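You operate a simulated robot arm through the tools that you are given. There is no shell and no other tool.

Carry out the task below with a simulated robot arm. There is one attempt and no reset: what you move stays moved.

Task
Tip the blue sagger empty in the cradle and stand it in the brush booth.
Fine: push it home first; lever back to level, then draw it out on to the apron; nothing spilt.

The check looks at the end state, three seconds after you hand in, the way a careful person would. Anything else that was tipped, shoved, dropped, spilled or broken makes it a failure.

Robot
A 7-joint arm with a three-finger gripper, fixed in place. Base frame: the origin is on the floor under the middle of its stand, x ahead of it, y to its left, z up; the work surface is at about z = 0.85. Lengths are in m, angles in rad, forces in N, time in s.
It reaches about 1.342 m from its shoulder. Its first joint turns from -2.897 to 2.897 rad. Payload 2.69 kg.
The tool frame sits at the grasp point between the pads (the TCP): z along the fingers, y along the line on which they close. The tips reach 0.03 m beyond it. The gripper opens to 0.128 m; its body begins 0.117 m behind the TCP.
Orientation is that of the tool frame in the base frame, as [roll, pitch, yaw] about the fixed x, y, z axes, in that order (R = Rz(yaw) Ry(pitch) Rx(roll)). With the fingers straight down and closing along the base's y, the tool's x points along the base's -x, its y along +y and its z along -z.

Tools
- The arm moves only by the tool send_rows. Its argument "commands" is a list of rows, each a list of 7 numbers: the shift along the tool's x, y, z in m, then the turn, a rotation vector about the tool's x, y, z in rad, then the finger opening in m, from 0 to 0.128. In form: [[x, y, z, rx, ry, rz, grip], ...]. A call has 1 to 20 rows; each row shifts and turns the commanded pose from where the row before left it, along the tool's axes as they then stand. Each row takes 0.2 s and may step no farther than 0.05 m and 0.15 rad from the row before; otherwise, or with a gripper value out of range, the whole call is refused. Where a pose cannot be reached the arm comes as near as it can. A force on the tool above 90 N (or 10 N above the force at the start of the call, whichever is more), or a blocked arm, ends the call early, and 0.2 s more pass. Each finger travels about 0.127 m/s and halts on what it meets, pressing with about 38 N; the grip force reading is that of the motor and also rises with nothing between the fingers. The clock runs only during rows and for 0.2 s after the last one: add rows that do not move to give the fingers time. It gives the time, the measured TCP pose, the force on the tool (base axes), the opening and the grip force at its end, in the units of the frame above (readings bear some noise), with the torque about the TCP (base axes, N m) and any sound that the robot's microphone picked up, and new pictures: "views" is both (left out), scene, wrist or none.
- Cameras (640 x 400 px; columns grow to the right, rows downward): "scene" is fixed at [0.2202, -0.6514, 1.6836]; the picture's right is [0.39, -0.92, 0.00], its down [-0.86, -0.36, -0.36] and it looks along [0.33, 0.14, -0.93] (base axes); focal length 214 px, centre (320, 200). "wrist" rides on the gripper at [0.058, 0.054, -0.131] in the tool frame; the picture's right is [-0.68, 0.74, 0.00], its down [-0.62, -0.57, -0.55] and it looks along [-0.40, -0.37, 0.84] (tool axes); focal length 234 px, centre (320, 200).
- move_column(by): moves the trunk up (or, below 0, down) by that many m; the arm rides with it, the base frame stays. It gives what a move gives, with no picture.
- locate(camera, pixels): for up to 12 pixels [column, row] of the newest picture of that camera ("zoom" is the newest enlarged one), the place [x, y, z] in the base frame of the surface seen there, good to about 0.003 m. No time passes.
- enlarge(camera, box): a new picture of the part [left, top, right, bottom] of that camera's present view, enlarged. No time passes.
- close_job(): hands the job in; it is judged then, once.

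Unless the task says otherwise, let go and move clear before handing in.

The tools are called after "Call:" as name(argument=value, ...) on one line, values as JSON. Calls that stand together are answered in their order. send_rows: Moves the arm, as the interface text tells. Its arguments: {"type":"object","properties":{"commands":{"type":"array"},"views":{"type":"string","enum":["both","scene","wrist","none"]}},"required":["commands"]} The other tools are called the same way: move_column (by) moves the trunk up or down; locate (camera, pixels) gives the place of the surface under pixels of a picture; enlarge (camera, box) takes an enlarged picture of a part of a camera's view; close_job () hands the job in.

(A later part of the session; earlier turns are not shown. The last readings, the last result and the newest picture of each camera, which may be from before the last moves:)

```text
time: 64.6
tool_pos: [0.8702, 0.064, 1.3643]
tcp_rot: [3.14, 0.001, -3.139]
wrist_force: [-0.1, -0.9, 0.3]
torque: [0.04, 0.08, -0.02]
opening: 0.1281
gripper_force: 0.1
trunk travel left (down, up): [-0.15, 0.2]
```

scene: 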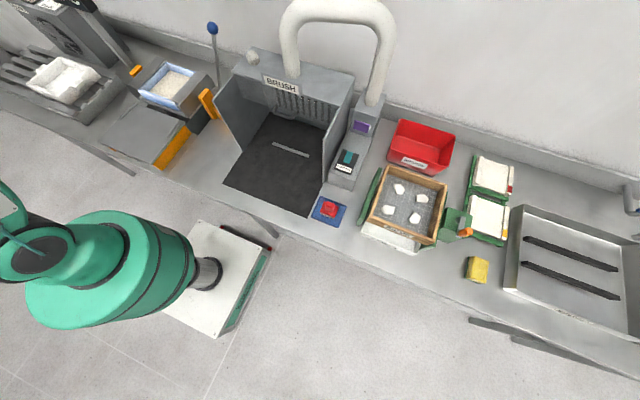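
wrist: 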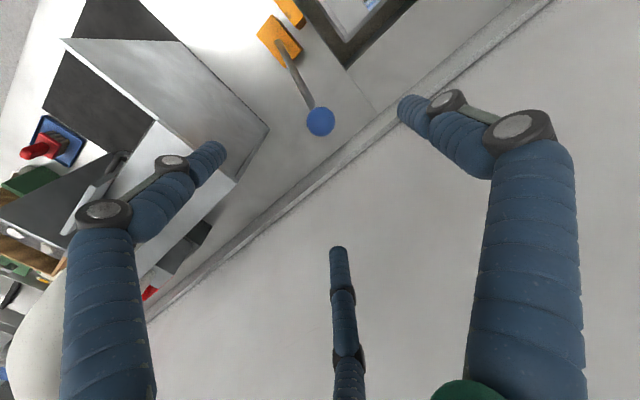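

The knob is at wrist (320,122) directly below the open gripper. I'll descend with a small correction and close on it.

Call:
send_rows(commands=[[-0.0035, -0.0035, 0.04, 0, 0, 0, 0.128], [0, 0, 0.04, 0, 0, 0, 0.128], [0, 0, 0.04, 0, 0, 0, 0.128], [0, 0, 0.04, 0, 0, 0, 0.128], [0, 0, 0.036, 0, 0, 0, 0.128], [0, 0, 0, 0, 0, 0, 0.128], [0, 0, 0, 0, 0, 0, 0.08], [0, 0, 0, 0, 0, 0, 0.05], [0, 0, 0, 0, 0, 0, 0.03], [0, 0, 0, 0, 0, 0, 0.02], [0, 0, 0, 0, 0, 0, 0.02], [0, 0, 0, 0, 0, 0, 0.02]], views="both")

```text
time: 67.2
tool_pos: [0.8717, 0.06, 1.1672]
tcp_rot: [3.141, 0.002, -3.141]
wrist_force: [8.5, 20.7, 9.4]
torque: [0.11, -0.27, 0.04]
opening: 0.038
gripper_force: 44.9
trunk travel left (down, up): [-0.15, 0.2]
```

scene: 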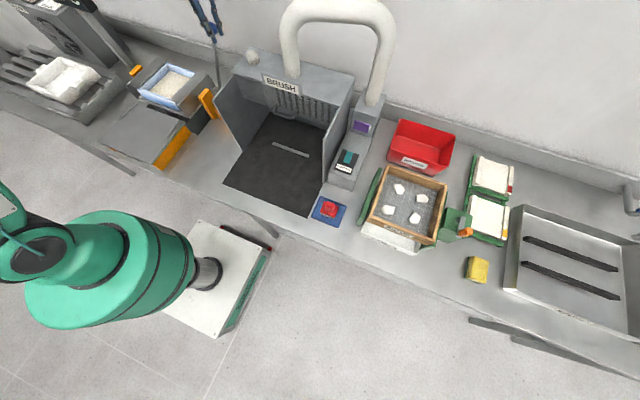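
wrist: 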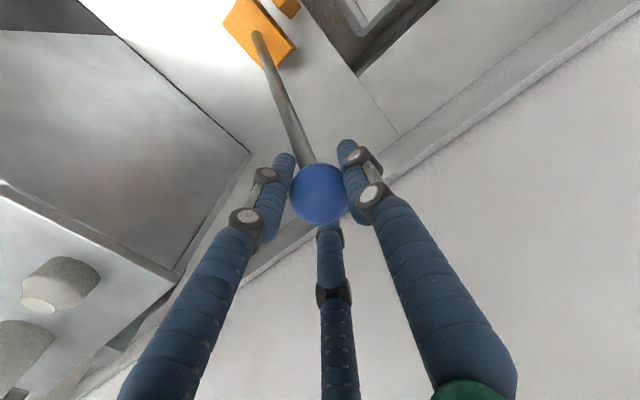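

The knob is gripped at 0.038 opening, but a 20.7 N side force says I'm about 2 mm off in y. I'll ease +2 mm and start pulling the lever along its arc slowly.

Call:
send_rows(commands=[[0, 0.002, 0, 0, 0, 0, 0.02], [0, 0, 0, 0, 0, 0, 0.02], [0.0094, 0, -0.0048, 0, 0, 0, 0.02], [0.0097, 0, -0.0046, 0, 0, 0, 0.02], [0.0098, 0, -0.0042, 0, 0, 0, 0.02], [0, 0, 0, 0, 0, 0, 0.02]], views="both")

Call:
enlarge(camera="scene", box=[125, 30, 235, 130])

```text
time: 68.6
tool_pos: [0.8446, 0.0598, 1.1789]
tcp_rot: [-3.141, -0.002, -3.141]
wrist_force: [-3.6, -10.3, -11.7]
torque: [-0.34, -0.28, -0.05]
opening: 0.0381
gripper_force: 44.4
trunk travel left (down, up): [-0.15, 0.2]
```

scene: 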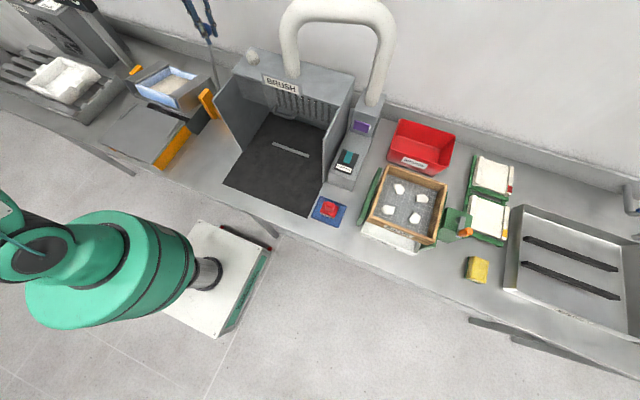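
wrist: 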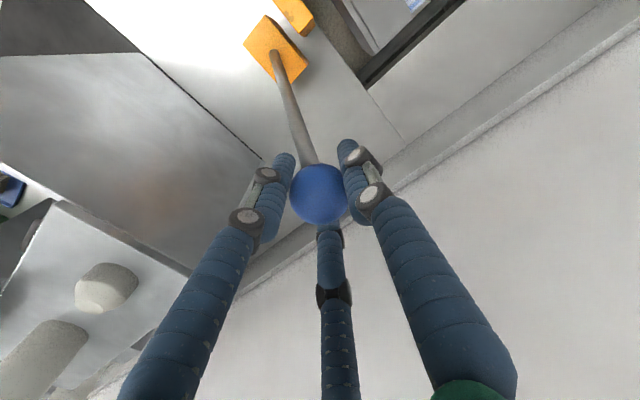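

```text
4.00 times, centred on (180, 80) of scene
```

zoom: 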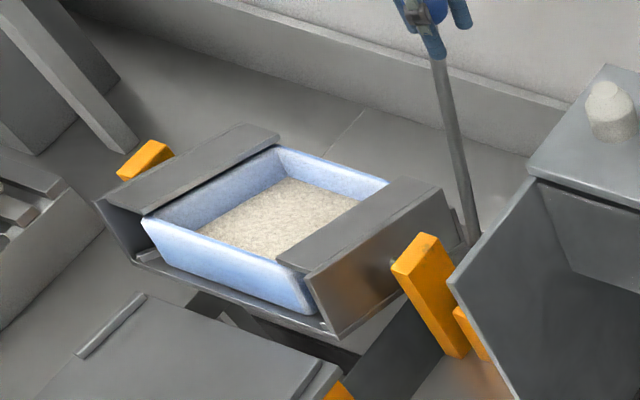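

The cradle is tipping backward with the sagger snug under the lips. A −12 N z force says the true arc rises slightly less than I command, so I'll reduce the rise a touch and continue.

Call:
send_rows(commands=[[0.0099, 0, -0.0028, 0, 0, 0, 0.02], [0.01, 0, -0.003, 0, 0, 0, 0.02], [0.0102, 0, -0.0027, 0, 0, 0, 0.02], [0.0103, 0, -0.0024, 0, 0, 0, 0.02], [0, 0, 0, 0, 0, 0, 0.02]], views="scene")

Call:
enlarge(camera="scene", box=[125, 30, 235, 130])

```text
time: 69.8
tool_pos: [0.8064, 0.0594, 1.1929]
tcp_rot: [3.141, 0.001, -3.138]
wrist_force: [-1.1, -7.1, -10.7]
torque: [0.14, 0.01, 0.01]
opening: 0.0379
gripper_force: 45.3
trunk travel left (down, up): [-0.15, 0.2]
```

scene: 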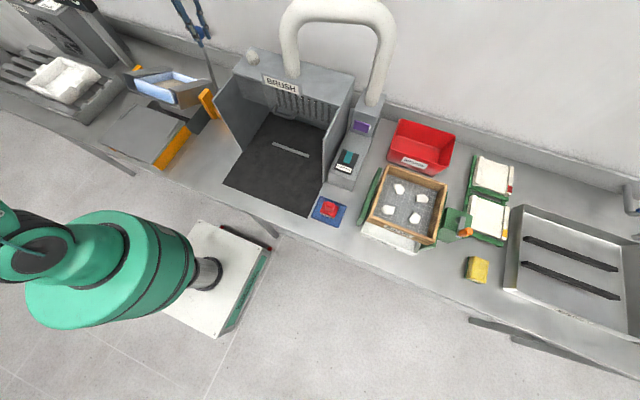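

```text
4.00 times, centred on (180, 80) of scene
```

zoom: 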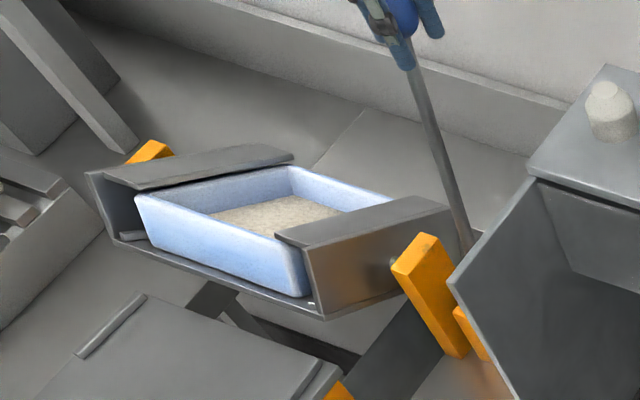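

The cradle is about 35° over, the sagger is still snug, and forces are modest. I'll continue along the arc.

Call:
send_rows(commands=[[0.0103, 0, -0.0012, 0, 0, 0, 0.02], [0.0104, 0, -0.0018, 0, 0, 0, 0.02], [0.0105, 0, -0.0016, 0, 0, 0, 0.02], [0.0105, 0, -0.0012, 0, 0, 0, 0.02], [0, 0, 0, 0, 0, 0, 0.02]], views="scene")

Call:
enlarge(camera="scene", box=[125, 30, 235, 130])

```text
time: 71.0
tool_pos: [0.7639, 0.0601, 1.1992]
tcp_rot: [3.141, -0.001, -3.14]
wrist_force: [1.2, 6.3, -0.7]
torque: [0.18, -0.07, 0.05]
opening: 0.038
gripper_force: 44.5
trunk travel left (down, up): [-0.15, 0.2]
```

scene: 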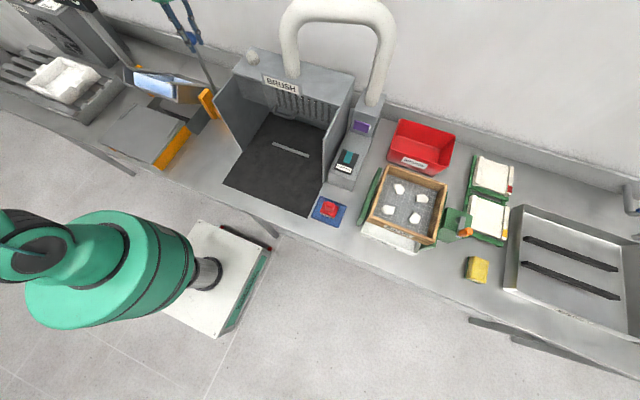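

```text
4.00 times, centred on (180, 80) of scene
```

zoom: 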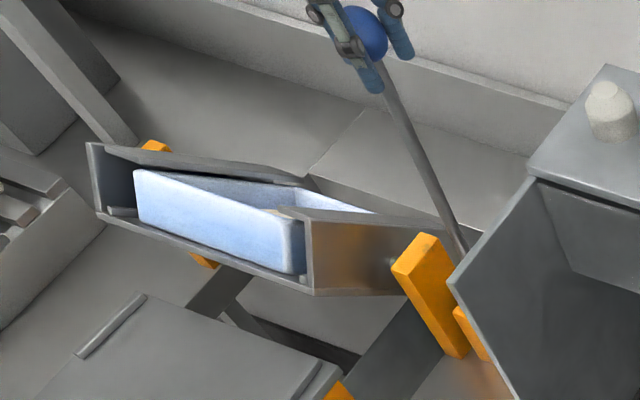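

The cradle is near 60°, the sagger remains seated against its back wall, and forces are tiny. I'll keep going.

Call:
send_rows(commands=[[0.0106, 0, -0.0008, 0, 0, 0, 0.02], [0.0106, 0, -0.0005, 0, 0, 0, 0.02], [0.0106, 0, -0.0001, 0, 0, 0, 0.02], [0.0106, 0, 0.0002, 0, 0, 0, 0.02], [0, 0, 0, 0, 0, 0, 0.02]], views="scene")

Call:
enlarge(camera="scene", box=[125, 30, 235, 130])

```text
time: 72.2
tool_pos: [0.7212, 0.0602, 1.1983]
tcp_rot: [-3.14, -0.003, -3.14]
wrist_force: [1.7, 1.4, -8.8]
torque: [-0.06, -0.1, -0.01]
opening: 0.0377
gripper_force: 45.1
trunk travel left (down, up): [-0.15, 0.2]
```

scene: 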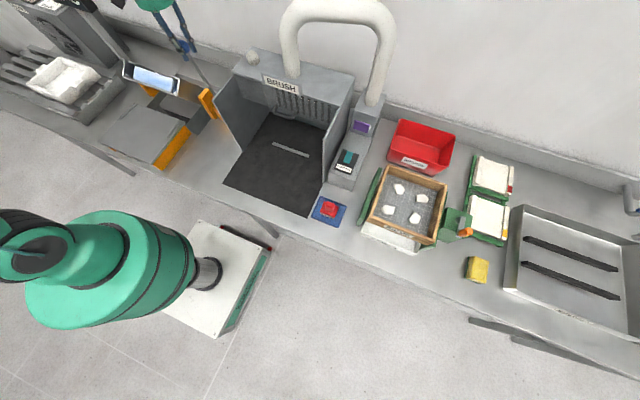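

```text
4.00 times, centred on (180, 80) of scene
```

zoom: 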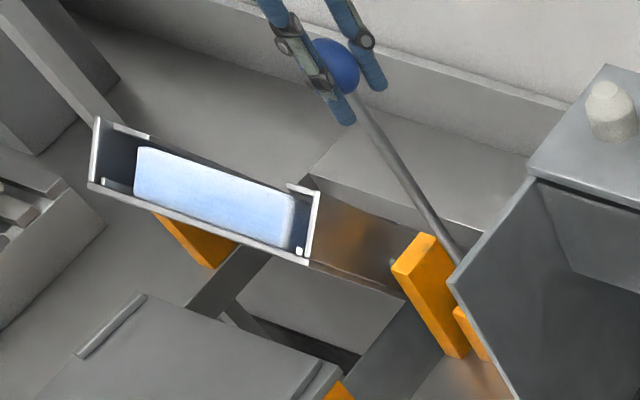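

The cradle is near vertical with the sagger held firmly by the lips. I'll continue past 90°, lowering slightly along the arc.

Call:
send_rows(commands=[[0.0106, 0, 0.0018, 0, 0, 0, 0.02], [0.0106, 0, 0.001, 0, 0, 0, 0.02], [0.0105, 0, 0.0013, 0, 0, 0, 0.02], [0.0105, 0, 0.0017, 0, 0, 0, 0.02], [0, 0, 0, 0, 0, 0, 0.02]], views="scene")

Call:
enlarge(camera="scene", box=[125, 30, 235, 130])

```text
time: 73.4
tool_pos: [0.6788, 0.0602, 1.1931]
tcp_rot: [-3.141, -0.004, -3.141]
wrist_force: [6.2, 10.8, -13.0]
torque: [0.19, -0.29, -0.03]
opening: 0.038
gripper_force: 44.8
trunk travel left (down, up): [-0.15, 0.2]
```

scene: 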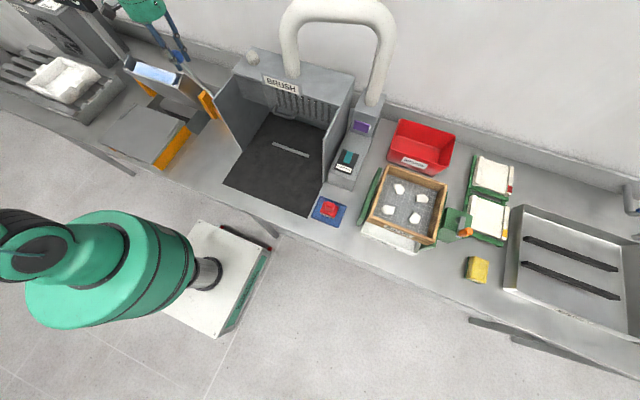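

```text
4.00 times, centred on (180, 80) of scene
```

zoom: 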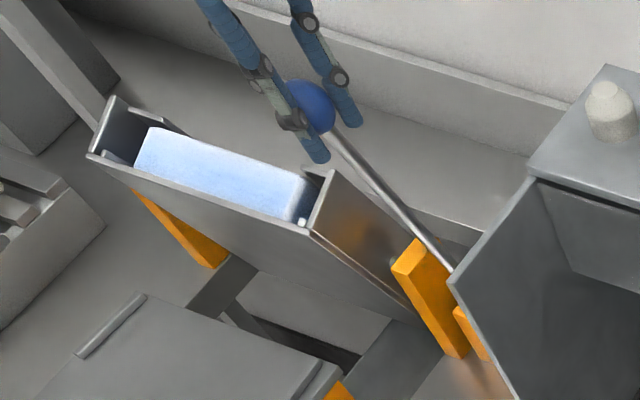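

The cradle is about 110° over. The force is −13 N in z, so I'll lower the path slightly and continue toward the stop.

Call:
send_rows(commands=[[0.0104, 0, 0.0038, 0, 0, 0, 0.02], [0.0103, 0, 0.0024, 0, 0, 0, 0.02], [0.0102, 0, 0.0028, 0, 0, 0, 0.02], [0, 0, 0, 0, 0, 0, 0.02]], views="scene")

Call:
enlarge(camera="scene", box=[125, 30, 235, 130])

```text
time: 74.4
tool_pos: [0.6495, 0.0592, 1.1846]
tcp_rot: [-3.141, 0.001, -3.139]
wrist_force: [3.8, 0.3, 0.6]
torque: [-0.14, -0.6, -0.02]
opening: 0.038
gripper_force: 45.1
trunk travel left (down, up): [-0.15, 0.2]
```

scene: 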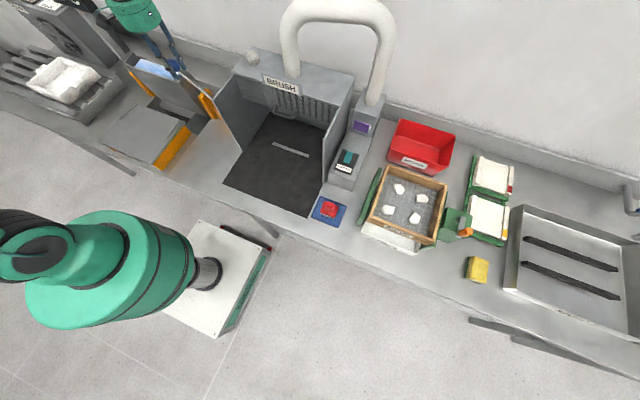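

```text
4.00 times, centred on (180, 80) of scene
```

zoom: 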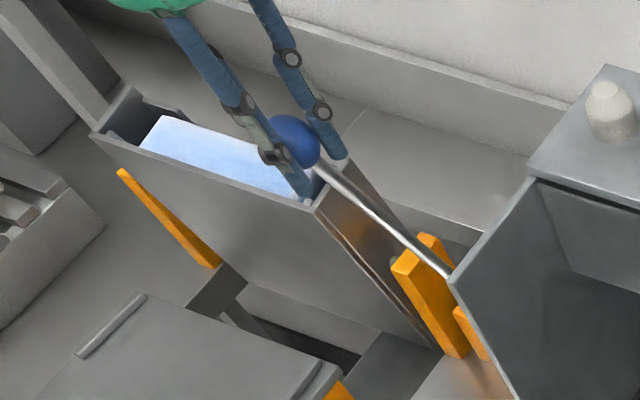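

The cradle keeps turning with hardly any force. I'll continue in small steps to find the end stop.

Call:
send_rows(commands=[[0.0101, 0, 0.003, 0, 0, 0, 0.02], [0.01, 0, 0.0034, 0, 0, 0, 0.02], [0.0099, 0, 0.0038, 0, 0, 0, 0.02], [0, 0, 0, 0, 0, 0, 0.02]], views="scene")

Call:
enlarge(camera="scene", box=[125, 30, 235, 130])

```text
time: 75.4
tool_pos: [0.6188, 0.0598, 1.173]
tcp_rot: [-3.139, -0.006, -3.141]
wrist_force: [15.0, 21.4, -29.0]
torque: [0.25, -0.29, 0.17]
opening: 0.0381
gripper_force: 44.7
trunk travel left (down, up): [-0.15, 0.2]
```

scene: 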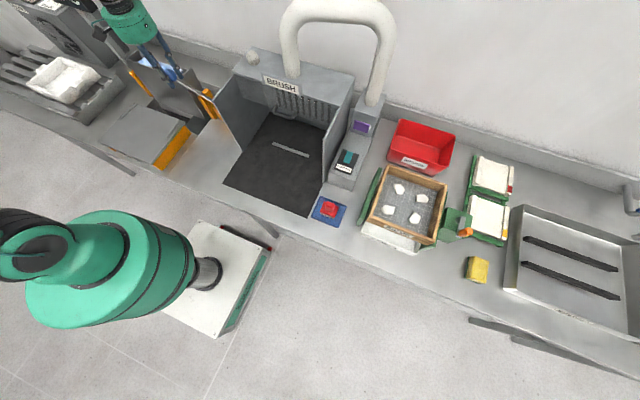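

```text
4.00 times, centred on (180, 80) of scene
```

zoom: 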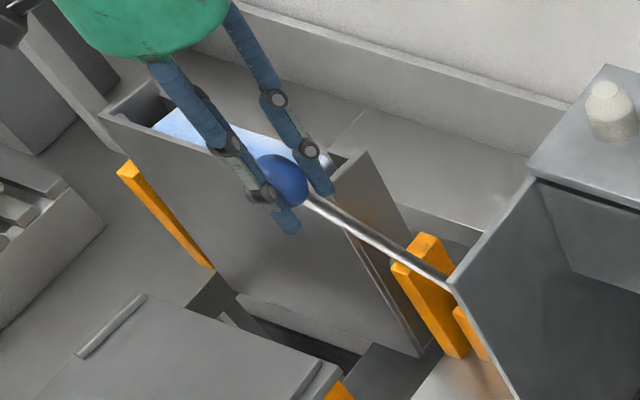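

The force is now mostly radial (−29 N in z), meaning I'm above the true arc rather than at a stop. I'll measure the cradle's angle before going further.

Call:
locate(camera="zoom", pixels=[[130, 130], [200, 160], [250, 250], [320, 300], [415, 345], [370, 160], [400, 290], [170, 180], [340, 170], [180, 130], [230, 140], [240, 280]])

Call:
send_rows(commands=[[0, 0, 0.003, 0, 0, 0, 0.02], [0, 0, 0, 0, 0, 0, 0.02]], views="wrist")

```text
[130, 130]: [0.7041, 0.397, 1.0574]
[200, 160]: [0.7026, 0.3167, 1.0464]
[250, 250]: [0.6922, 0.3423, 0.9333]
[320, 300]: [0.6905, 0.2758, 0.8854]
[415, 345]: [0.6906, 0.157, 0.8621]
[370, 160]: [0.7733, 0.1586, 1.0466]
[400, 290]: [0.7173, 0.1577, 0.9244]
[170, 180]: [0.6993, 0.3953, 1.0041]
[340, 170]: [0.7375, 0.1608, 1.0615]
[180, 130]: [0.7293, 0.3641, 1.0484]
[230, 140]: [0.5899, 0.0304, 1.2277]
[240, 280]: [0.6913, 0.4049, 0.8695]
```

```text
time: 76.0
tool_pos: [0.6172, 0.0591, 1.1721]
tcp_rot: [-3.139, 0.0, -3.139]
wrist_force: [1.2, 20.5, -5.7]
torque: [0.07, 0.74, 0.02]
opening: 0.0381
gripper_force: 44.6
trunk travel left (down, up): [-0.15, 0.2]
```

wrist: 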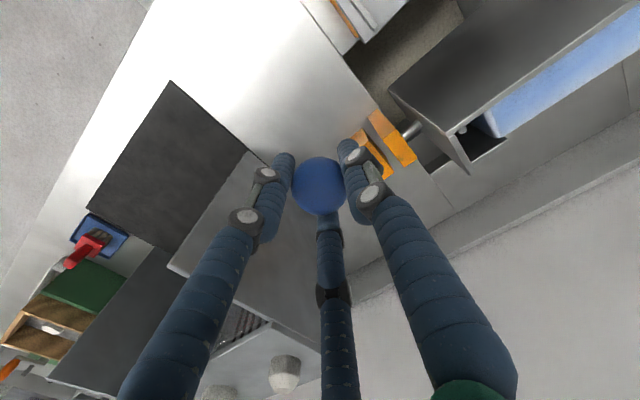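

The cradle's underside plane is 4° off vertical, so it has tipped about 86°. My recorded points fit a lever pivot at (0.741, 0.920) with radius 0.28. I'll continue on this better arc past vertical.

Call:
send_rows(commands=[[0.01, 0.001, 0.0051, 0, 0, 0, 0.02], [0.0098, 0, 0.0056, 0, 0, 0, 0.02], [0.0095, 0, 0.0059, 0, 0, 0, 0.02], [0.0093, 0, 0.0063, 0, 0, 0, 0.02], [0, 0, 0, 0, 0, 0, 0.02]], views="scene")

Call:
enlarge(camera="scene", box=[125, 30, 235, 130])

```text
time: 77.2
tool_pos: [0.5793, 0.0598, 1.1488]
tcp_rot: [-3.142, 0.002, -3.14]
wrist_force: [3.9, 1.1, 0.3]
torque: [-0.08, -0.69, 0.07]
opening: 0.038
gripper_force: 45.2
trunk travel left (down, up): [-0.15, 0.2]
```

scene: 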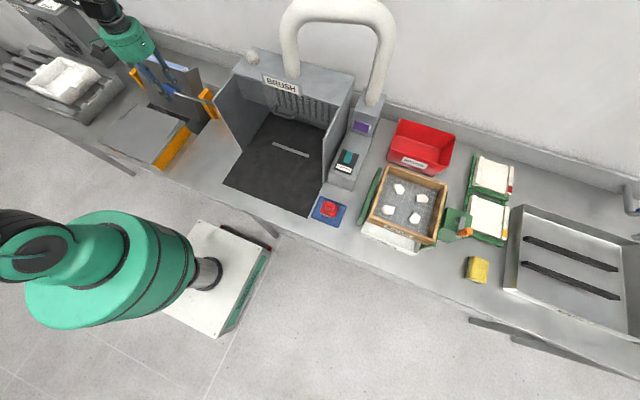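

```text
4.00 times, centred on (180, 80) of scene
```

zoom: 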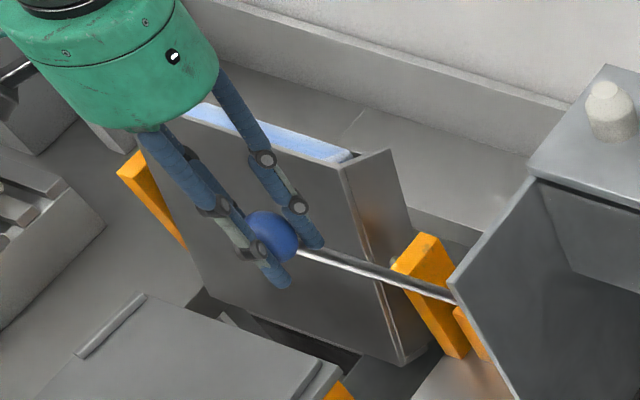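

Forces are under 4 N, so the arc is right, and the cradle is past vertical. I'll continue.

Call:
send_rows(commands=[[0.009, 0, 0.0067, 0, 0, 0, 0.02], [0.0087, 0, 0.0071, 0, 0, 0, 0.02], [0.0085, 0, 0.0073, 0, 0, 0, 0.02], [0.0081, 0, 0.0077, 0, 0, 0, 0.02], [0, 0, 0, 0, 0, 0, 0.02]], views="scene")

Call:
enlarge(camera="scene", box=[125, 30, 235, 130])

```text
time: 78.4
tool_pos: [0.5445, 0.0589, 1.1184]
tcp_rot: [-3.141, -0.002, -3.139]
wrist_force: [12.5, -8.2, -7.3]
torque: [-1.16, -1.38, -0.84]
opening: 0.0392
gripper_force: 44.8
trunk travel left (down, up): [-0.15, 0.2]
```

scene: 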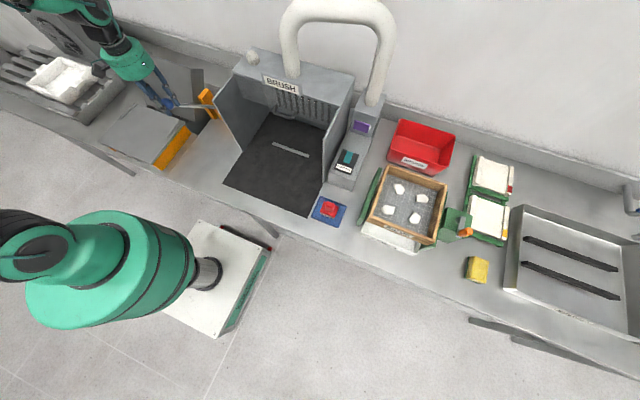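

```text
4.00 times, centred on (180, 80) of scene
```

zoom: 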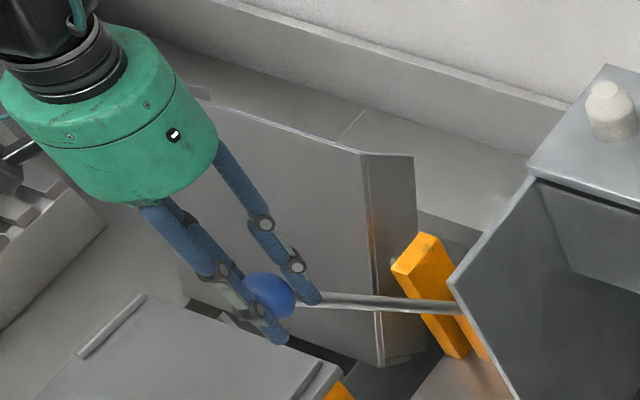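

Some torque (about 1.4 N m) has appeared at the grip. I'll look at the wrist picture before pulling further.

Call:
send_rows(commands=[[0, 0, 0, 0, 0, 0, 0.02]], views="wrist")

Call:
locate(camera="scene", pixels=[[186, 72], [200, 75], [215, 70], [220, 80], [195, 100], [222, 110], [228, 100]])

```text
time: 78.8
tool_pos: [0.5446, 0.06, 1.1181]
tcp_rot: [-3.142, -0.002, -3.139]
wrist_force: [12.6, -9.0, -11.4]
torque: [-1.2, -0.65, -1.01]
opening: 0.039
gripper_force: 44.8
trunk travel left (down, up): [-0.15, 0.2]
```

wrist: 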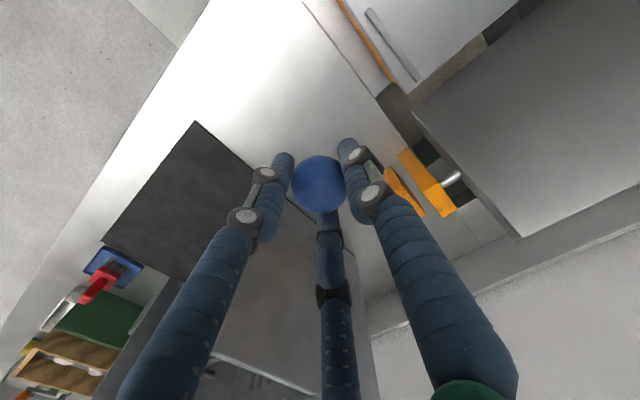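

```text
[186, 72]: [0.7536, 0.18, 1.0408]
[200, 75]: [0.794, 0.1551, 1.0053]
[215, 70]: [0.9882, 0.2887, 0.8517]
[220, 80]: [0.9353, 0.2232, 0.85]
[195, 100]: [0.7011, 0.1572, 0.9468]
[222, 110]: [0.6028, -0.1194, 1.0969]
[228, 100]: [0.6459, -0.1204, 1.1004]
```

The shaft now slopes toward +x and seems to touch the +x fingertip, which explains the torque. I'll tilt the tool about its y axis by −0.3 rad so the fingers follow the lever, keeping the TCP on the ball.

Call:
send_rows(commands=[[0, 0, 0, 0, -0.075, 0, 0.02], [0, 0, 0, 0, -0.075, 0, 0.02], [0, 0, 0, 0, -0.075, 0, 0.02], [0, 0, 0, 0, -0.075, 0, 0.02], [0, 0, 0, 0, 0, 0, 0.02]], views="both")

```text
time: 80.0
tool_pos: [0.5449, 0.0606, 1.1206]
tcp_rot: [-3.14, 0.302, -3.141]
wrist_force: [-3.0, -12.1, 2.9]
torque: [-0.04, -0.3, 0.05]
opening: 0.0379
gripper_force: 45.6
trunk travel left (down, up): [-0.15, 0.2]
```

scene: 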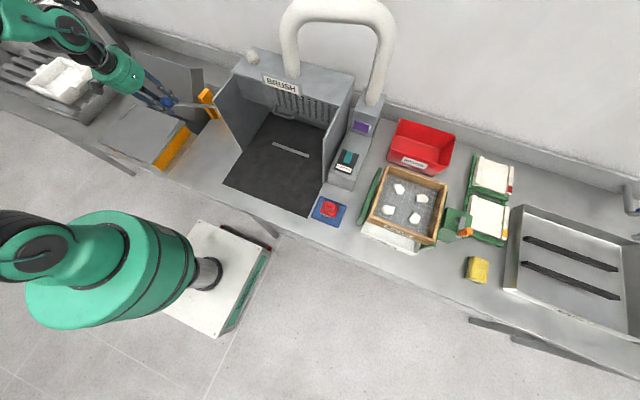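
wrist: 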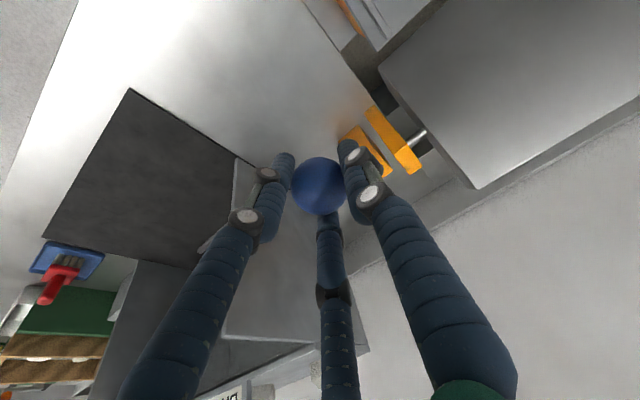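

Tilting removed the torque, now under 0.3 N m. I'll continue along the arc in the tilted frame.

Call:
send_rows(commands=[[0.0099, 0, 0.0054, 0, 0, 0, 0.02], [0.0096, 0, 0.0057, 0, 0, 0, 0.02], [0.00945, 0, 0.0062, 0, 0, 0, 0.02], [0, 0, 0, 0, 0, 0, 0.02]], views="scene")

Call:
enlarge(camera="scene", box=[125, 30, 235, 130])

```text
time: 81.0
tool_pos: [0.5317, 0.0597, 1.1031]
tcp_rot: [3.14, 0.318, -3.141]
wrist_force: [60.8, -17.5, 47.8]
torque: [-0.22, -0.62, 0.07]
opening: 0.0393
gripper_force: 44.8
trunk travel left (down, up): [-0.15, 0.2]
```

scene: 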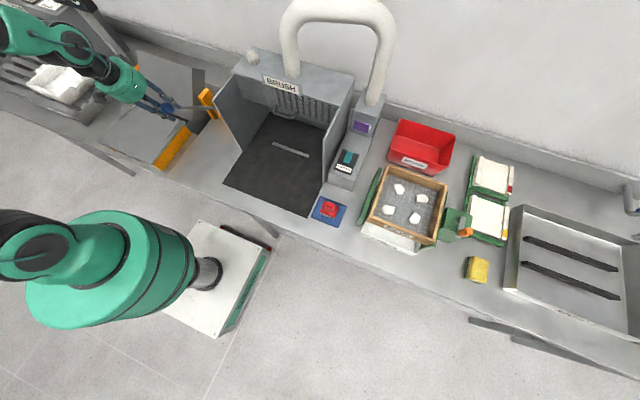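

```text
4.00 times, centred on (180, 80) of scene
```

zoom: 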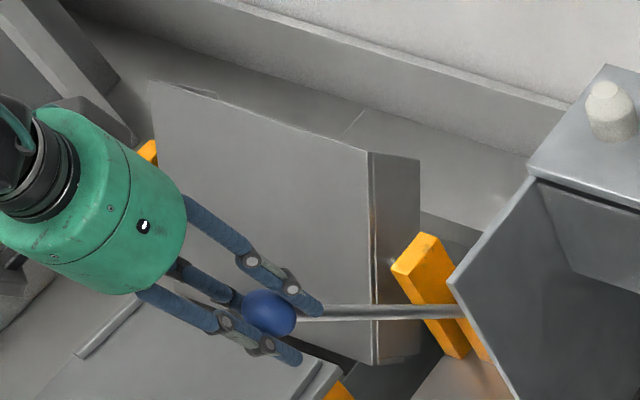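

A firm 77 N tangential resistance at lever angle −49° marks the end stop. I'll ease off a few millimetres and hold a couple of seconds so the powder can run out.

Call:
send_rows(commands=[[-0.005, 0, -0.003, 0, 0, 0, 0.02], [0, 0, 0, 0, 0, 0, 0.02], [0, 0, 0, 0, 0, 0, 0.02], [0, 0, 0, 0, 0, 0, 0.02], [0, 0, 0, 0, 0, 0, 0.02], [0, 0, 0, 0, 0, 0, 0.02], [0, 0, 0, 0, 0, 0, 0.02], [0, 0, 0, 0, 0, 0, 0.02], [0, 0, 0, 0, 0, 0, 0.02], [0, 0, 0, 0, 0, 0, 0.02], [0, 0, 0, 0, 0, 0, 0.02], [0, 0, 0, 0, 0, 0, 0.02]], views="both")

Call:
enlarge(camera="scene", box=[125, 30, 235, 130])

Call:
locate(camera="zoom", pixels=[[200, 130], [320, 170], [250, 200], [350, 320], [320, 340], [300, 200], [390, 180], [390, 340], [220, 240]])

```text
time: 83.6
tool_pos: [0.5323, 0.0598, 1.1022]
tcp_rot: [3.141, 0.307, 3.141]
wrist_force: [54.4, -27.7, 25.8]
torque: [-0.07, -0.3, -0.11]
opening: 0.0391
gripper_force: 44.6
trunk travel left (down, up): [-0.15, 0.2]
```

scene: 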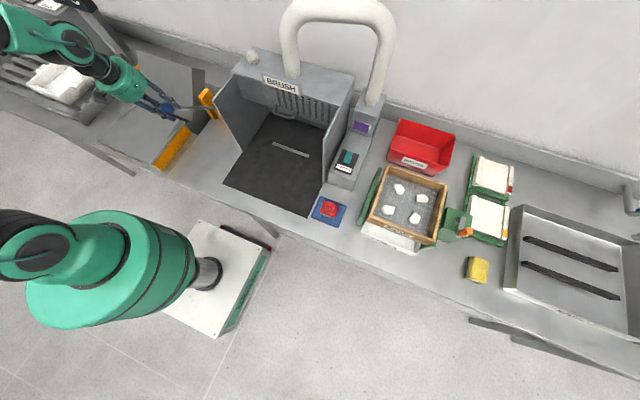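
wrist: 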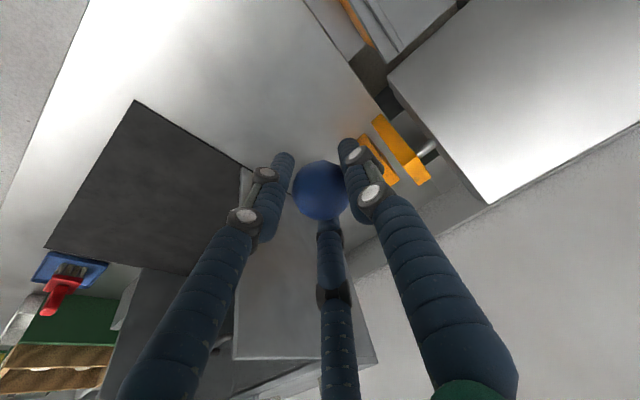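

```text
4.00 times, centred on (180, 80) of scene
```

zoom: 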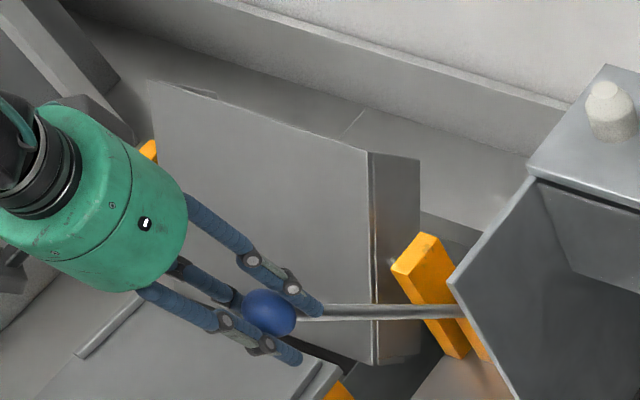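

```text
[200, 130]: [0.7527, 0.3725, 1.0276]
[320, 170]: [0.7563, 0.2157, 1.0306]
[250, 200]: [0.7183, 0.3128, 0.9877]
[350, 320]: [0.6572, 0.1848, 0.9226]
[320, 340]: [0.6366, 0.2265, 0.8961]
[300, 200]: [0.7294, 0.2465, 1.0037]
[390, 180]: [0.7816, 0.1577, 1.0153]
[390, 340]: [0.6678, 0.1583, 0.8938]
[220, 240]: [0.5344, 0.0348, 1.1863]
```

The cradle's underside slopes 42° past vertical, so it has tipped about 132° and the sagger is retained. I'll hold a further 3 s with reduced pull.

Call:
send_rows(commands=[[-0.004, 0.001, -0.001, 0, 0, 0, 0.02], [0, 0, 0, 0, 0, 0, 0.02], [0, 0, 0, 0, 0, 0, 0.02], [0, 0, 0, 0, 0, 0, 0.02], [0, 0, 0, 0, 0, 0, 0.02], [0, 0, 0, 0, 0, 0, 0.02], [0, 0, 0, 0, 0, 0, 0.02], [0, 0, 0, 0, 0, 0, 0.02], [0, 0, 0, 0, 0, 0, 0.02], [0, 0, 0, 0, 0, 0, 0.02], [0, 0, 0, 0, 0, 0, 0.02], [0, 0, 0, 0, 0, 0, 0.02], [0, 0, 0, 0, 0, 0, 0.02], [0, 0, 0, 0, 0, 0, 0.02]], views="none")

```text
time: 86.6
tool_pos: [0.5333, 0.0593, 1.1029]
tcp_rot: [3.139, 0.301, -3.141]
wrist_force: [41.9, -29.9, 18.0]
torque: [-0.02, -0.16, -0.22]
opening: 0.0386
gripper_force: 44.8
trunk travel left (down, up): [-0.15, 0.2]
```

Ample time has passed for emptying. I'll now push the lever back along the same arc toward level, easing the −30 N side load first.

Call:
send_rows(commands=[[-0.0105, -0.003, -0.0079, 0, 0, 0, 0.02], [-0.0099, 0, -0.0054, 0, 0, 0, 0.02], [-0.01, 0, -0.005, 0, 0, 0, 0.02], [-0.0103, 0, -0.0045, 0, 0, 0, 0.02], [-0.0104, 0, -0.0042, 0, 0, 0, 0.02], [0, 0, 0, 0, 0, 0, 0.02]], views="scene")

```text
time: 88.0
tool_pos: [0.5712, 0.0584, 1.143]
tcp_rot: [-3.14, 0.301, -3.14]
wrist_force: [-3.9, 23.0, -2.7]
torque: [0.19, 0.99, 0.08]
opening: 0.0381
gripper_force: 45.0
trunk travel left (down, up): [-0.15, 0.2]
```

scene: 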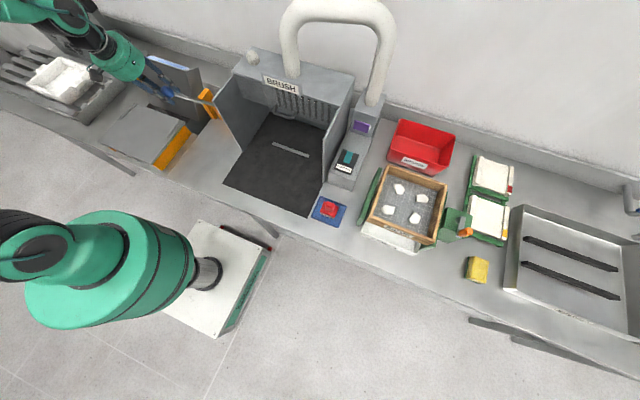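

The lever moves back smoothly and the sagger's blue base is visible at (178,68). I'll continue, then take the tool tilt out.

Call:
send_rows(commands=[[-0.0106, 0.0015, -0.0037, 0, 0, 0, 0.02], [-0.0107, 0, -0.0033, 0, 0, 0, 0.02], [-0.0108, 0, -0.0028, 0, 0, 0, 0.02], [-0.011, 0, -0.0025, 0, 0, 0, 0.02], [-0.0111, 0, -0.0019, 0, 0, 0, 0.02], [0, 0, 0, 0, 0.075, 0, 0.02], [0, 0, 0, 0, 0.075, 0, 0.02], [0, 0, 0, 0, 0.075, 0, 0.02], [0, 0, 0, 0, 0.077, 0, 0.02], [0, 0, 0, 0, 0, 0, 0.02]], views="scene")

Call:
enlarge(camera="scene", box=[125, 30, 235, 130])

```text
time: 90.2
tool_pos: [0.6184, 0.0596, 1.1707]
tcp_rot: [-3.14, -0.002, -3.14]
wrist_force: [4.9, 7.8, 1.5]
torque: [0.07, -0.73, -0.01]
opening: 0.0377
gripper_force: 44.5
trunk travel left (down, up): [-0.15, 0.2]
```

scene: 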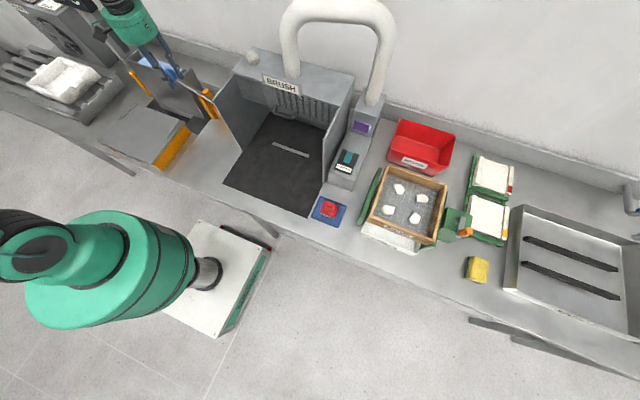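

```text
4.00 times, centred on (180, 80) of scene
```

zoom: 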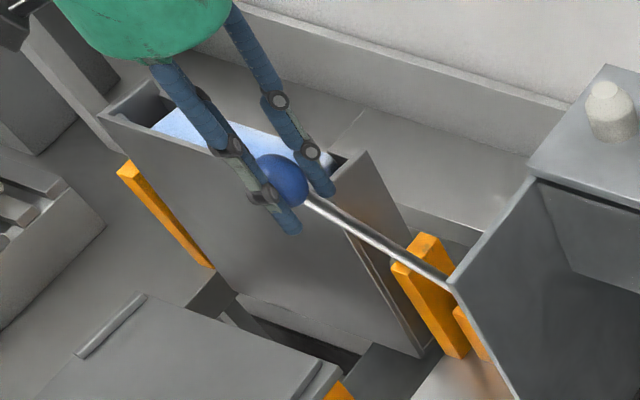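

The tilt is out and forces are small. I'll follow the arc back in the first nine steps toward upright.

Call:
send_rows(commands=[[-0.0114, 0, -0.0053, 0, 0, 0, 0.02], [-0.0117, 0, -0.0049, 0, 0, 0, 0.02], [-0.0119, 0, -0.0042, 0, 0, 0, 0.02], [-0.012, 0, -0.0038, 0, 0, 0, 0.02], [-0.0122, 0, -0.0031, 0, 0, 0, 0.02], [-0.0124, 0, -0.0027, 0, 0, 0, 0.02], [-0.0124, 0, -0.002, 0, 0, 0, 0.02], [-0.0126, 0, -0.0016, 0, 0, 0, 0.02], [-0.0125, 0, -0.0009, 0, 0, 0, 0.02], [0, 0, 0, 0, 0, 0, 0.02]], views="scene")

Call:
enlarge(camera="scene", box=[125, 30, 235, 130])

```text
time: 92.4
tool_pos: [0.727, 0.0606, 1.2012]
tcp_rot: [-3.14, -0.003, -3.141]
wrist_force: [-1.9, 2.1, 4.2]
torque: [-0.09, 0.25, 0.0]
opening: 0.0378
gripper_force: 45.4
trunk travel left (down, up): [-0.15, 0.2]
```

scene: 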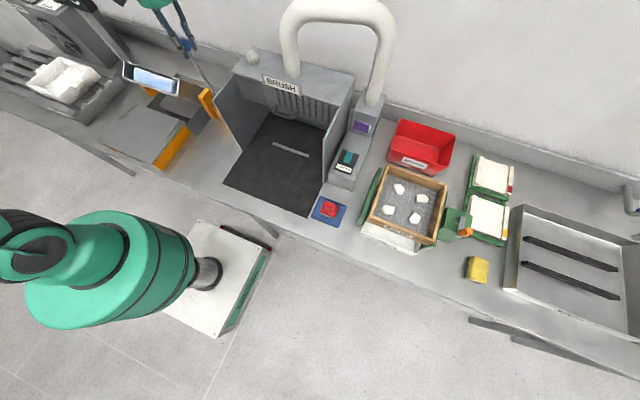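

```text
4.00 times, centred on (180, 80) of scene
```

zoom: 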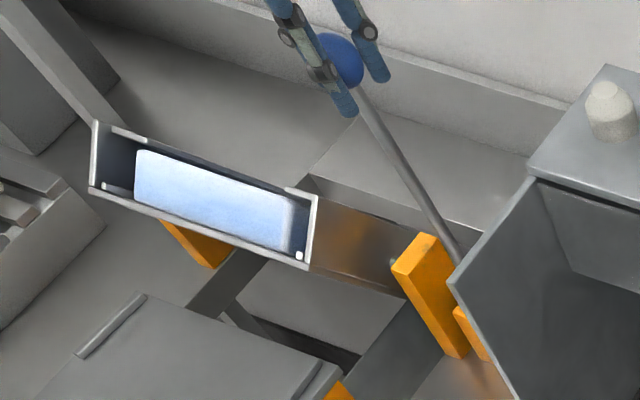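

The return is smooth, with forces under 5 N and the sagger still seated. I'll continue toward level.

Call:
send_rows(commands=[[-0.0126, 0, -0.0004, 0, 0, 0, 0.02], [-0.0127, 0, 0.0002, 0, 0, 0, 0.02], [-0.0126, 0, 0.0008, 0, 0, 0, 0.02], [-0.0125, 0, 0.0013, 0, 0, 0, 0.02], [-0.0125, 0, 0.0018, 0, 0, 0, 0.02], [-0.0124, 0, 0.0025, 0, 0, 0, 0.02], [-0.0122, 0, 0.003, 0, 0, 0, 0.02], [0, 0, 0, 0, 0, 0, 0.02]], views="scene")

Call:
enlarge(camera="scene", box=[125, 30, 235, 130])

```text
time: 94.2
tool_pos: [0.8162, 0.0604, 1.1919]
tcp_rot: [-3.141, 0.001, -3.139]
wrist_force: [0.5, -8.3, 4.1]
torque: [-0.23, -0.07, -0.01]
opening: 0.0379
gripper_force: 45.3
trunk travel left (down, up): [-0.15, 0.2]
```

scene: 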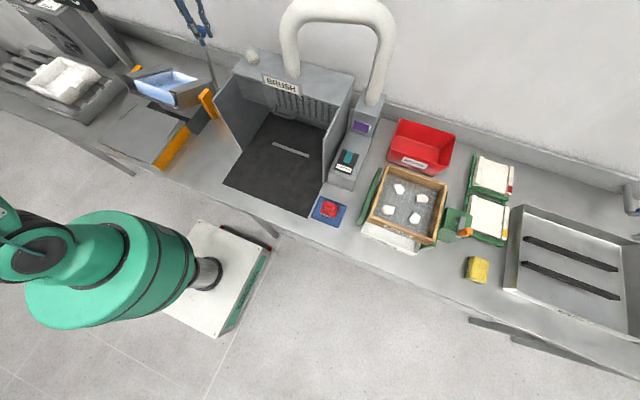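

```text
4.00 times, centred on (180, 80) of scene
```

zoom: 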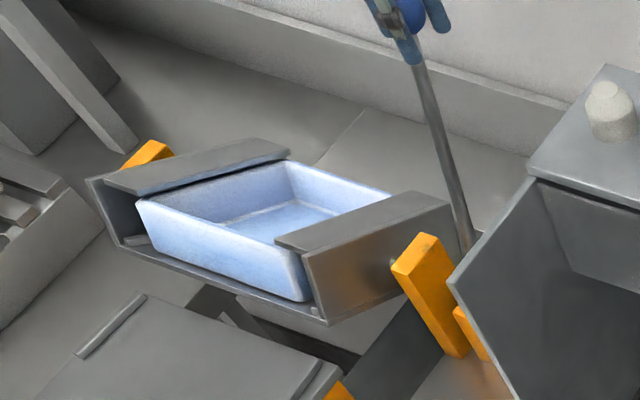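

The sagger is visibly empty now. I'll bring the lever the rest of the way to level.

Call:
send_rows(commands=[[-0.0122, 0, 0.0036, 0, 0, 0, 0.02], [-0.0119, 0, 0.004, 0, 0, 0, 0.02], [-0.0117, 0, 0.0047, 0, 0, 0, 0.02], [-0.0116, 0, 0.0051, 0, 0, 0, 0.02], [-0.009, 0, 0.0045, 0, 0, 0, 0.02], [0, 0, 0, 0, 0, 0, 0.02]], views="none")

Call:
send_rows(commands=[[-0.004, 0, 0.002, 0, 0, 0, 0.02], [0, 0, 0, 0, 0, 0, 0.02]], views="scene")

```text
time: 95.6
tool_pos: [0.8721, 0.0588, 1.1693]
tcp_rot: [-3.14, 0.0, -3.14]
wrist_force: [6.5, -9.8, 9.7]
torque: [-0.24, -0.06, 0.03]
opening: 0.0375
gripper_force: 44.6
trunk travel left (down, up): [-0.15, 0.2]
```

```text
time: 96.2
tool_pos: [0.8768, 0.0602, 1.1664]
tcp_rot: [3.141, -0.002, -3.14]
wrist_force: [1.5, -7.4, 8.5]
torque: [-0.16, 0.42, 0.06]
opening: 0.0376
gripper_force: 45.2
trunk travel left (down, up): [-0.15, 0.2]
```

scene: 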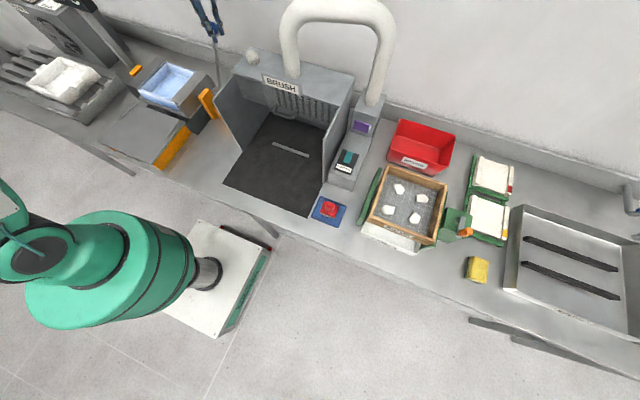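

The lever moved another 4 mm with no rise in force, so I'll feel on for the stop.

Call:
send_rows(commands=[[-0.003, 0, 0.0015, 0, 0, 0, 0.02], [0, 0, 0, 0, 0, 0, 0.02]], views="none")

Call:
send_rows(commands=[[-0.002, 0, 0.001, 0, 0, 0, 0.02], [0, 0, 0, 0, 0, 0, 0.02]], views="scene")

Call:
enlarge(camera="scene", box=[130, 10, 250, 130])

```text
time: 96.8
tool_pos: [0.8786, 0.0595, 1.1659]
tcp_rot: [-3.141, -0.003, -3.138]
wrist_force: [-7.9, -0.9, 2.5]
torque: [-0.13, 0.49, 0.19]
opening: 0.0375
gripper_force: 44.4
trunk travel left (down, up): [-0.15, 0.2]
```

```text
time: 97.4
tool_pos: [0.8796, 0.0588, 1.1654]
tcp_rot: [-3.141, -0.005, -3.139]
wrist_force: [-25.6, -8.7, 2.0]
torque: [-0.34, 0.74, 0.09]
opening: 0.0379
gripper_force: 44.7
trunk travel left (down, up): [-0.15, 0.2]
```

scene: 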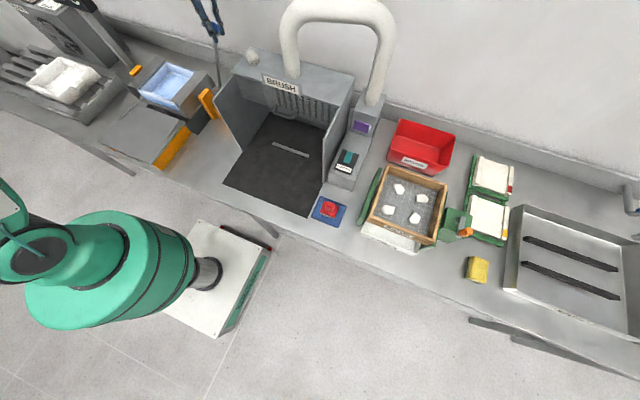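

```text
3.33 times, centred on (190, 70) of scene
```

zoom: 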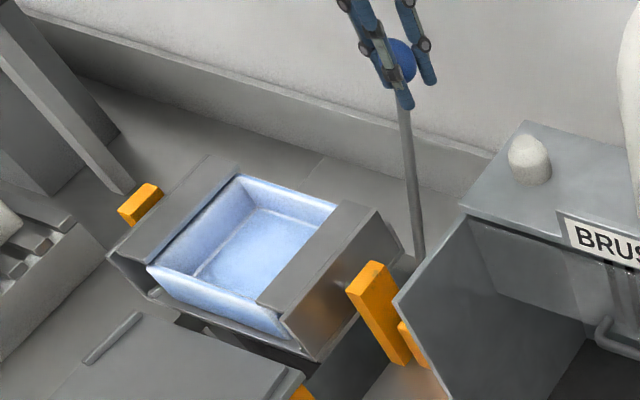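

A −26 N reaction at x=0.8796 says the lever is on its level stop. I'll open the fingers in place this time, without pulling back, rise and compare with the first picture.

Call:
send_rows(commands=[[0, 0, 0, 0, 0, 0, 0.05], [0, 0, 0, 0, 0, 0, 0.09], [0, 0, 0, 0, 0, 0, 0.128], [0, 0, 0, 0, 0, 0, 0.128], [0, 0, -0.02, 0, 0, 0, 0.128], [0, 0, -0.04, 0, 0, 0, 0.128], [0, 0, -0.045, 0, 0, 0, 0.128], [0, 0, -0.045, 0, 0, 0, 0.128], [0, 0, -0.045, 0, 0, 0, 0.128], [0, 0, 0, 0, 0, 0, 0.128], [0, 0, 0, 0, 0, 0, 0.128]], views="scene")

Call:
enlarge(camera="scene", box=[130, 10, 250, 130])

Call:
locate(camera="zoom", pixels=[[397, 60], [110, 255], [235, 165], [285, 320], [345, 205], [255, 300], [375, 215], [240, 250], [290, 215], [200, 285], [270, 225], [220, 190]])

```text
time: 99.8
tool_pos: [0.8838, 0.0605, 1.36]
tcp_rot: [-3.141, -0.002, -3.141]
wrist_force: [-0.4, 0.6, -0.3]
torque: [0.01, 0.03, -0.03]
opening: 0.1282
gripper_force: 0.1
trunk travel left (down, up): [-0.15, 0.2]
```

scene: 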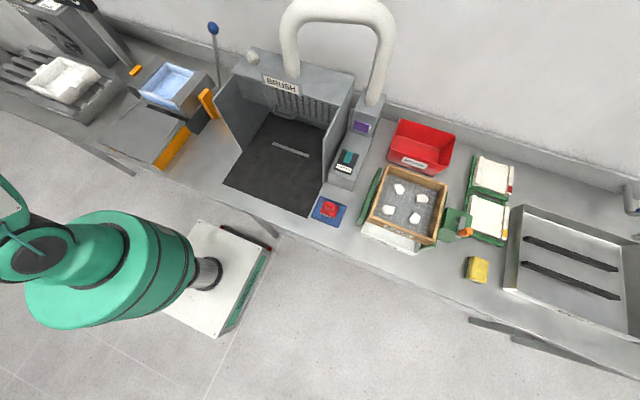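

```text
3.33 times, centred on (190, 70) of scene
```

zoom: 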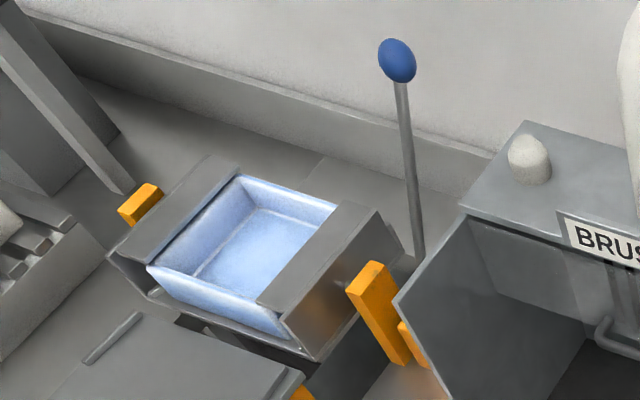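

```text
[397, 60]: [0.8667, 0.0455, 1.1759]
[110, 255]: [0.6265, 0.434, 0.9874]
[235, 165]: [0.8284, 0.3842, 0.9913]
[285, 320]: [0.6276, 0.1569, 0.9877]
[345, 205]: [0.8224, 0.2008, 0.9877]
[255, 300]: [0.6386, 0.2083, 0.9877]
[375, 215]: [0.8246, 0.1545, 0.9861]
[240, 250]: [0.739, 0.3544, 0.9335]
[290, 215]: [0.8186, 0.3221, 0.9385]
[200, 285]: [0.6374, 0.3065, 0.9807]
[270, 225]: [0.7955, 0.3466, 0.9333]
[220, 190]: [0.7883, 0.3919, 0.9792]
```

The lever matches its first position, the rails read level at 0.988, and the sagger is empty with its inner floor at z≈0.934. I'll travel over the cradle and yaw so the two fingers face +x, ready to take the sagger's front wall.

Call:
send_rows(commands=[[0.0353, 0.0336, 0, 0, 0, 0, 0.128], [0.0353, 0.0336, 0, 0, 0, 0, 0.128], [0.0353, 0.0336, 0, 0, 0, 0, 0.128], [0.0353, 0.0336, 0, 0, 0, 0, 0.128], [0.0353, 0.0336, 0, 0, 0, 0, 0.128], [0.0353, 0.0336, 0, 0, 0, 0, 0.128], [0.0353, 0.0336, 0, 0, 0, 0, 0.128], [0, 0, 0, 0, 0, -0.1428, 0.128], [0, 0, 0, 0, 0, -0.1428, 0.128], [0, 0, 0, 0, 0, -0.1428, 0.128], [0, 0, 0, 0, 0, -0.1428, 0.128], [0, 0, 0, 0, 0, -0.1428, 0.128], [0, 0, 0, 0, 0, -0.1428, 0.128], [0, 0, 0, 0, 0, -0.1428, 0.128], [0, 0, 0, 0, 0, -0.1428, 0.128], [0, 0, 0, 0, 0, -0.1428, 0.128], [0, 0, 0, 0, 0, -0.1428, 0.128], [0, 0, 0, 0, 0, -0.1428, 0.128], [0, 0, 0, 0, 0, 0, 0.128], [0, 0, 0, 0, 0, 0, 0.128]], views="both")

```text
time: 104.0
tool_pos: [0.6346, 0.2954, 1.3585]
tcp_rot: [3.14, 0.0, -1.568]
wrist_force: [-0.5, 0.0, 0.1]
torque: [0.01, 0.0, 0.04]
opening: 0.1279
gripper_force: 0.1
trunk travel left (down, up): [-0.15, 0.2]
```

scene: 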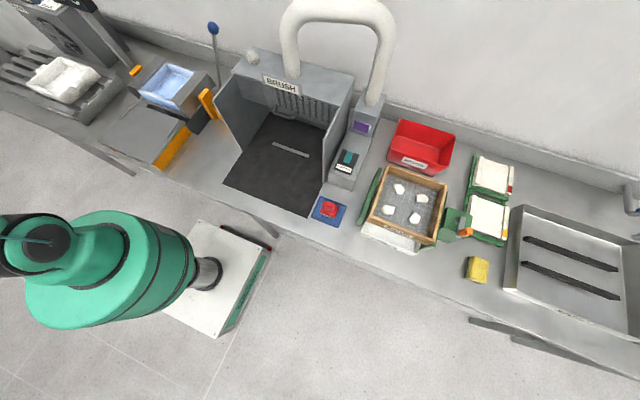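
wrist: 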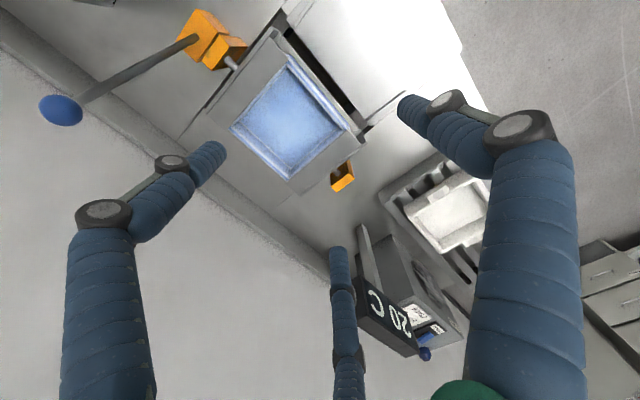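

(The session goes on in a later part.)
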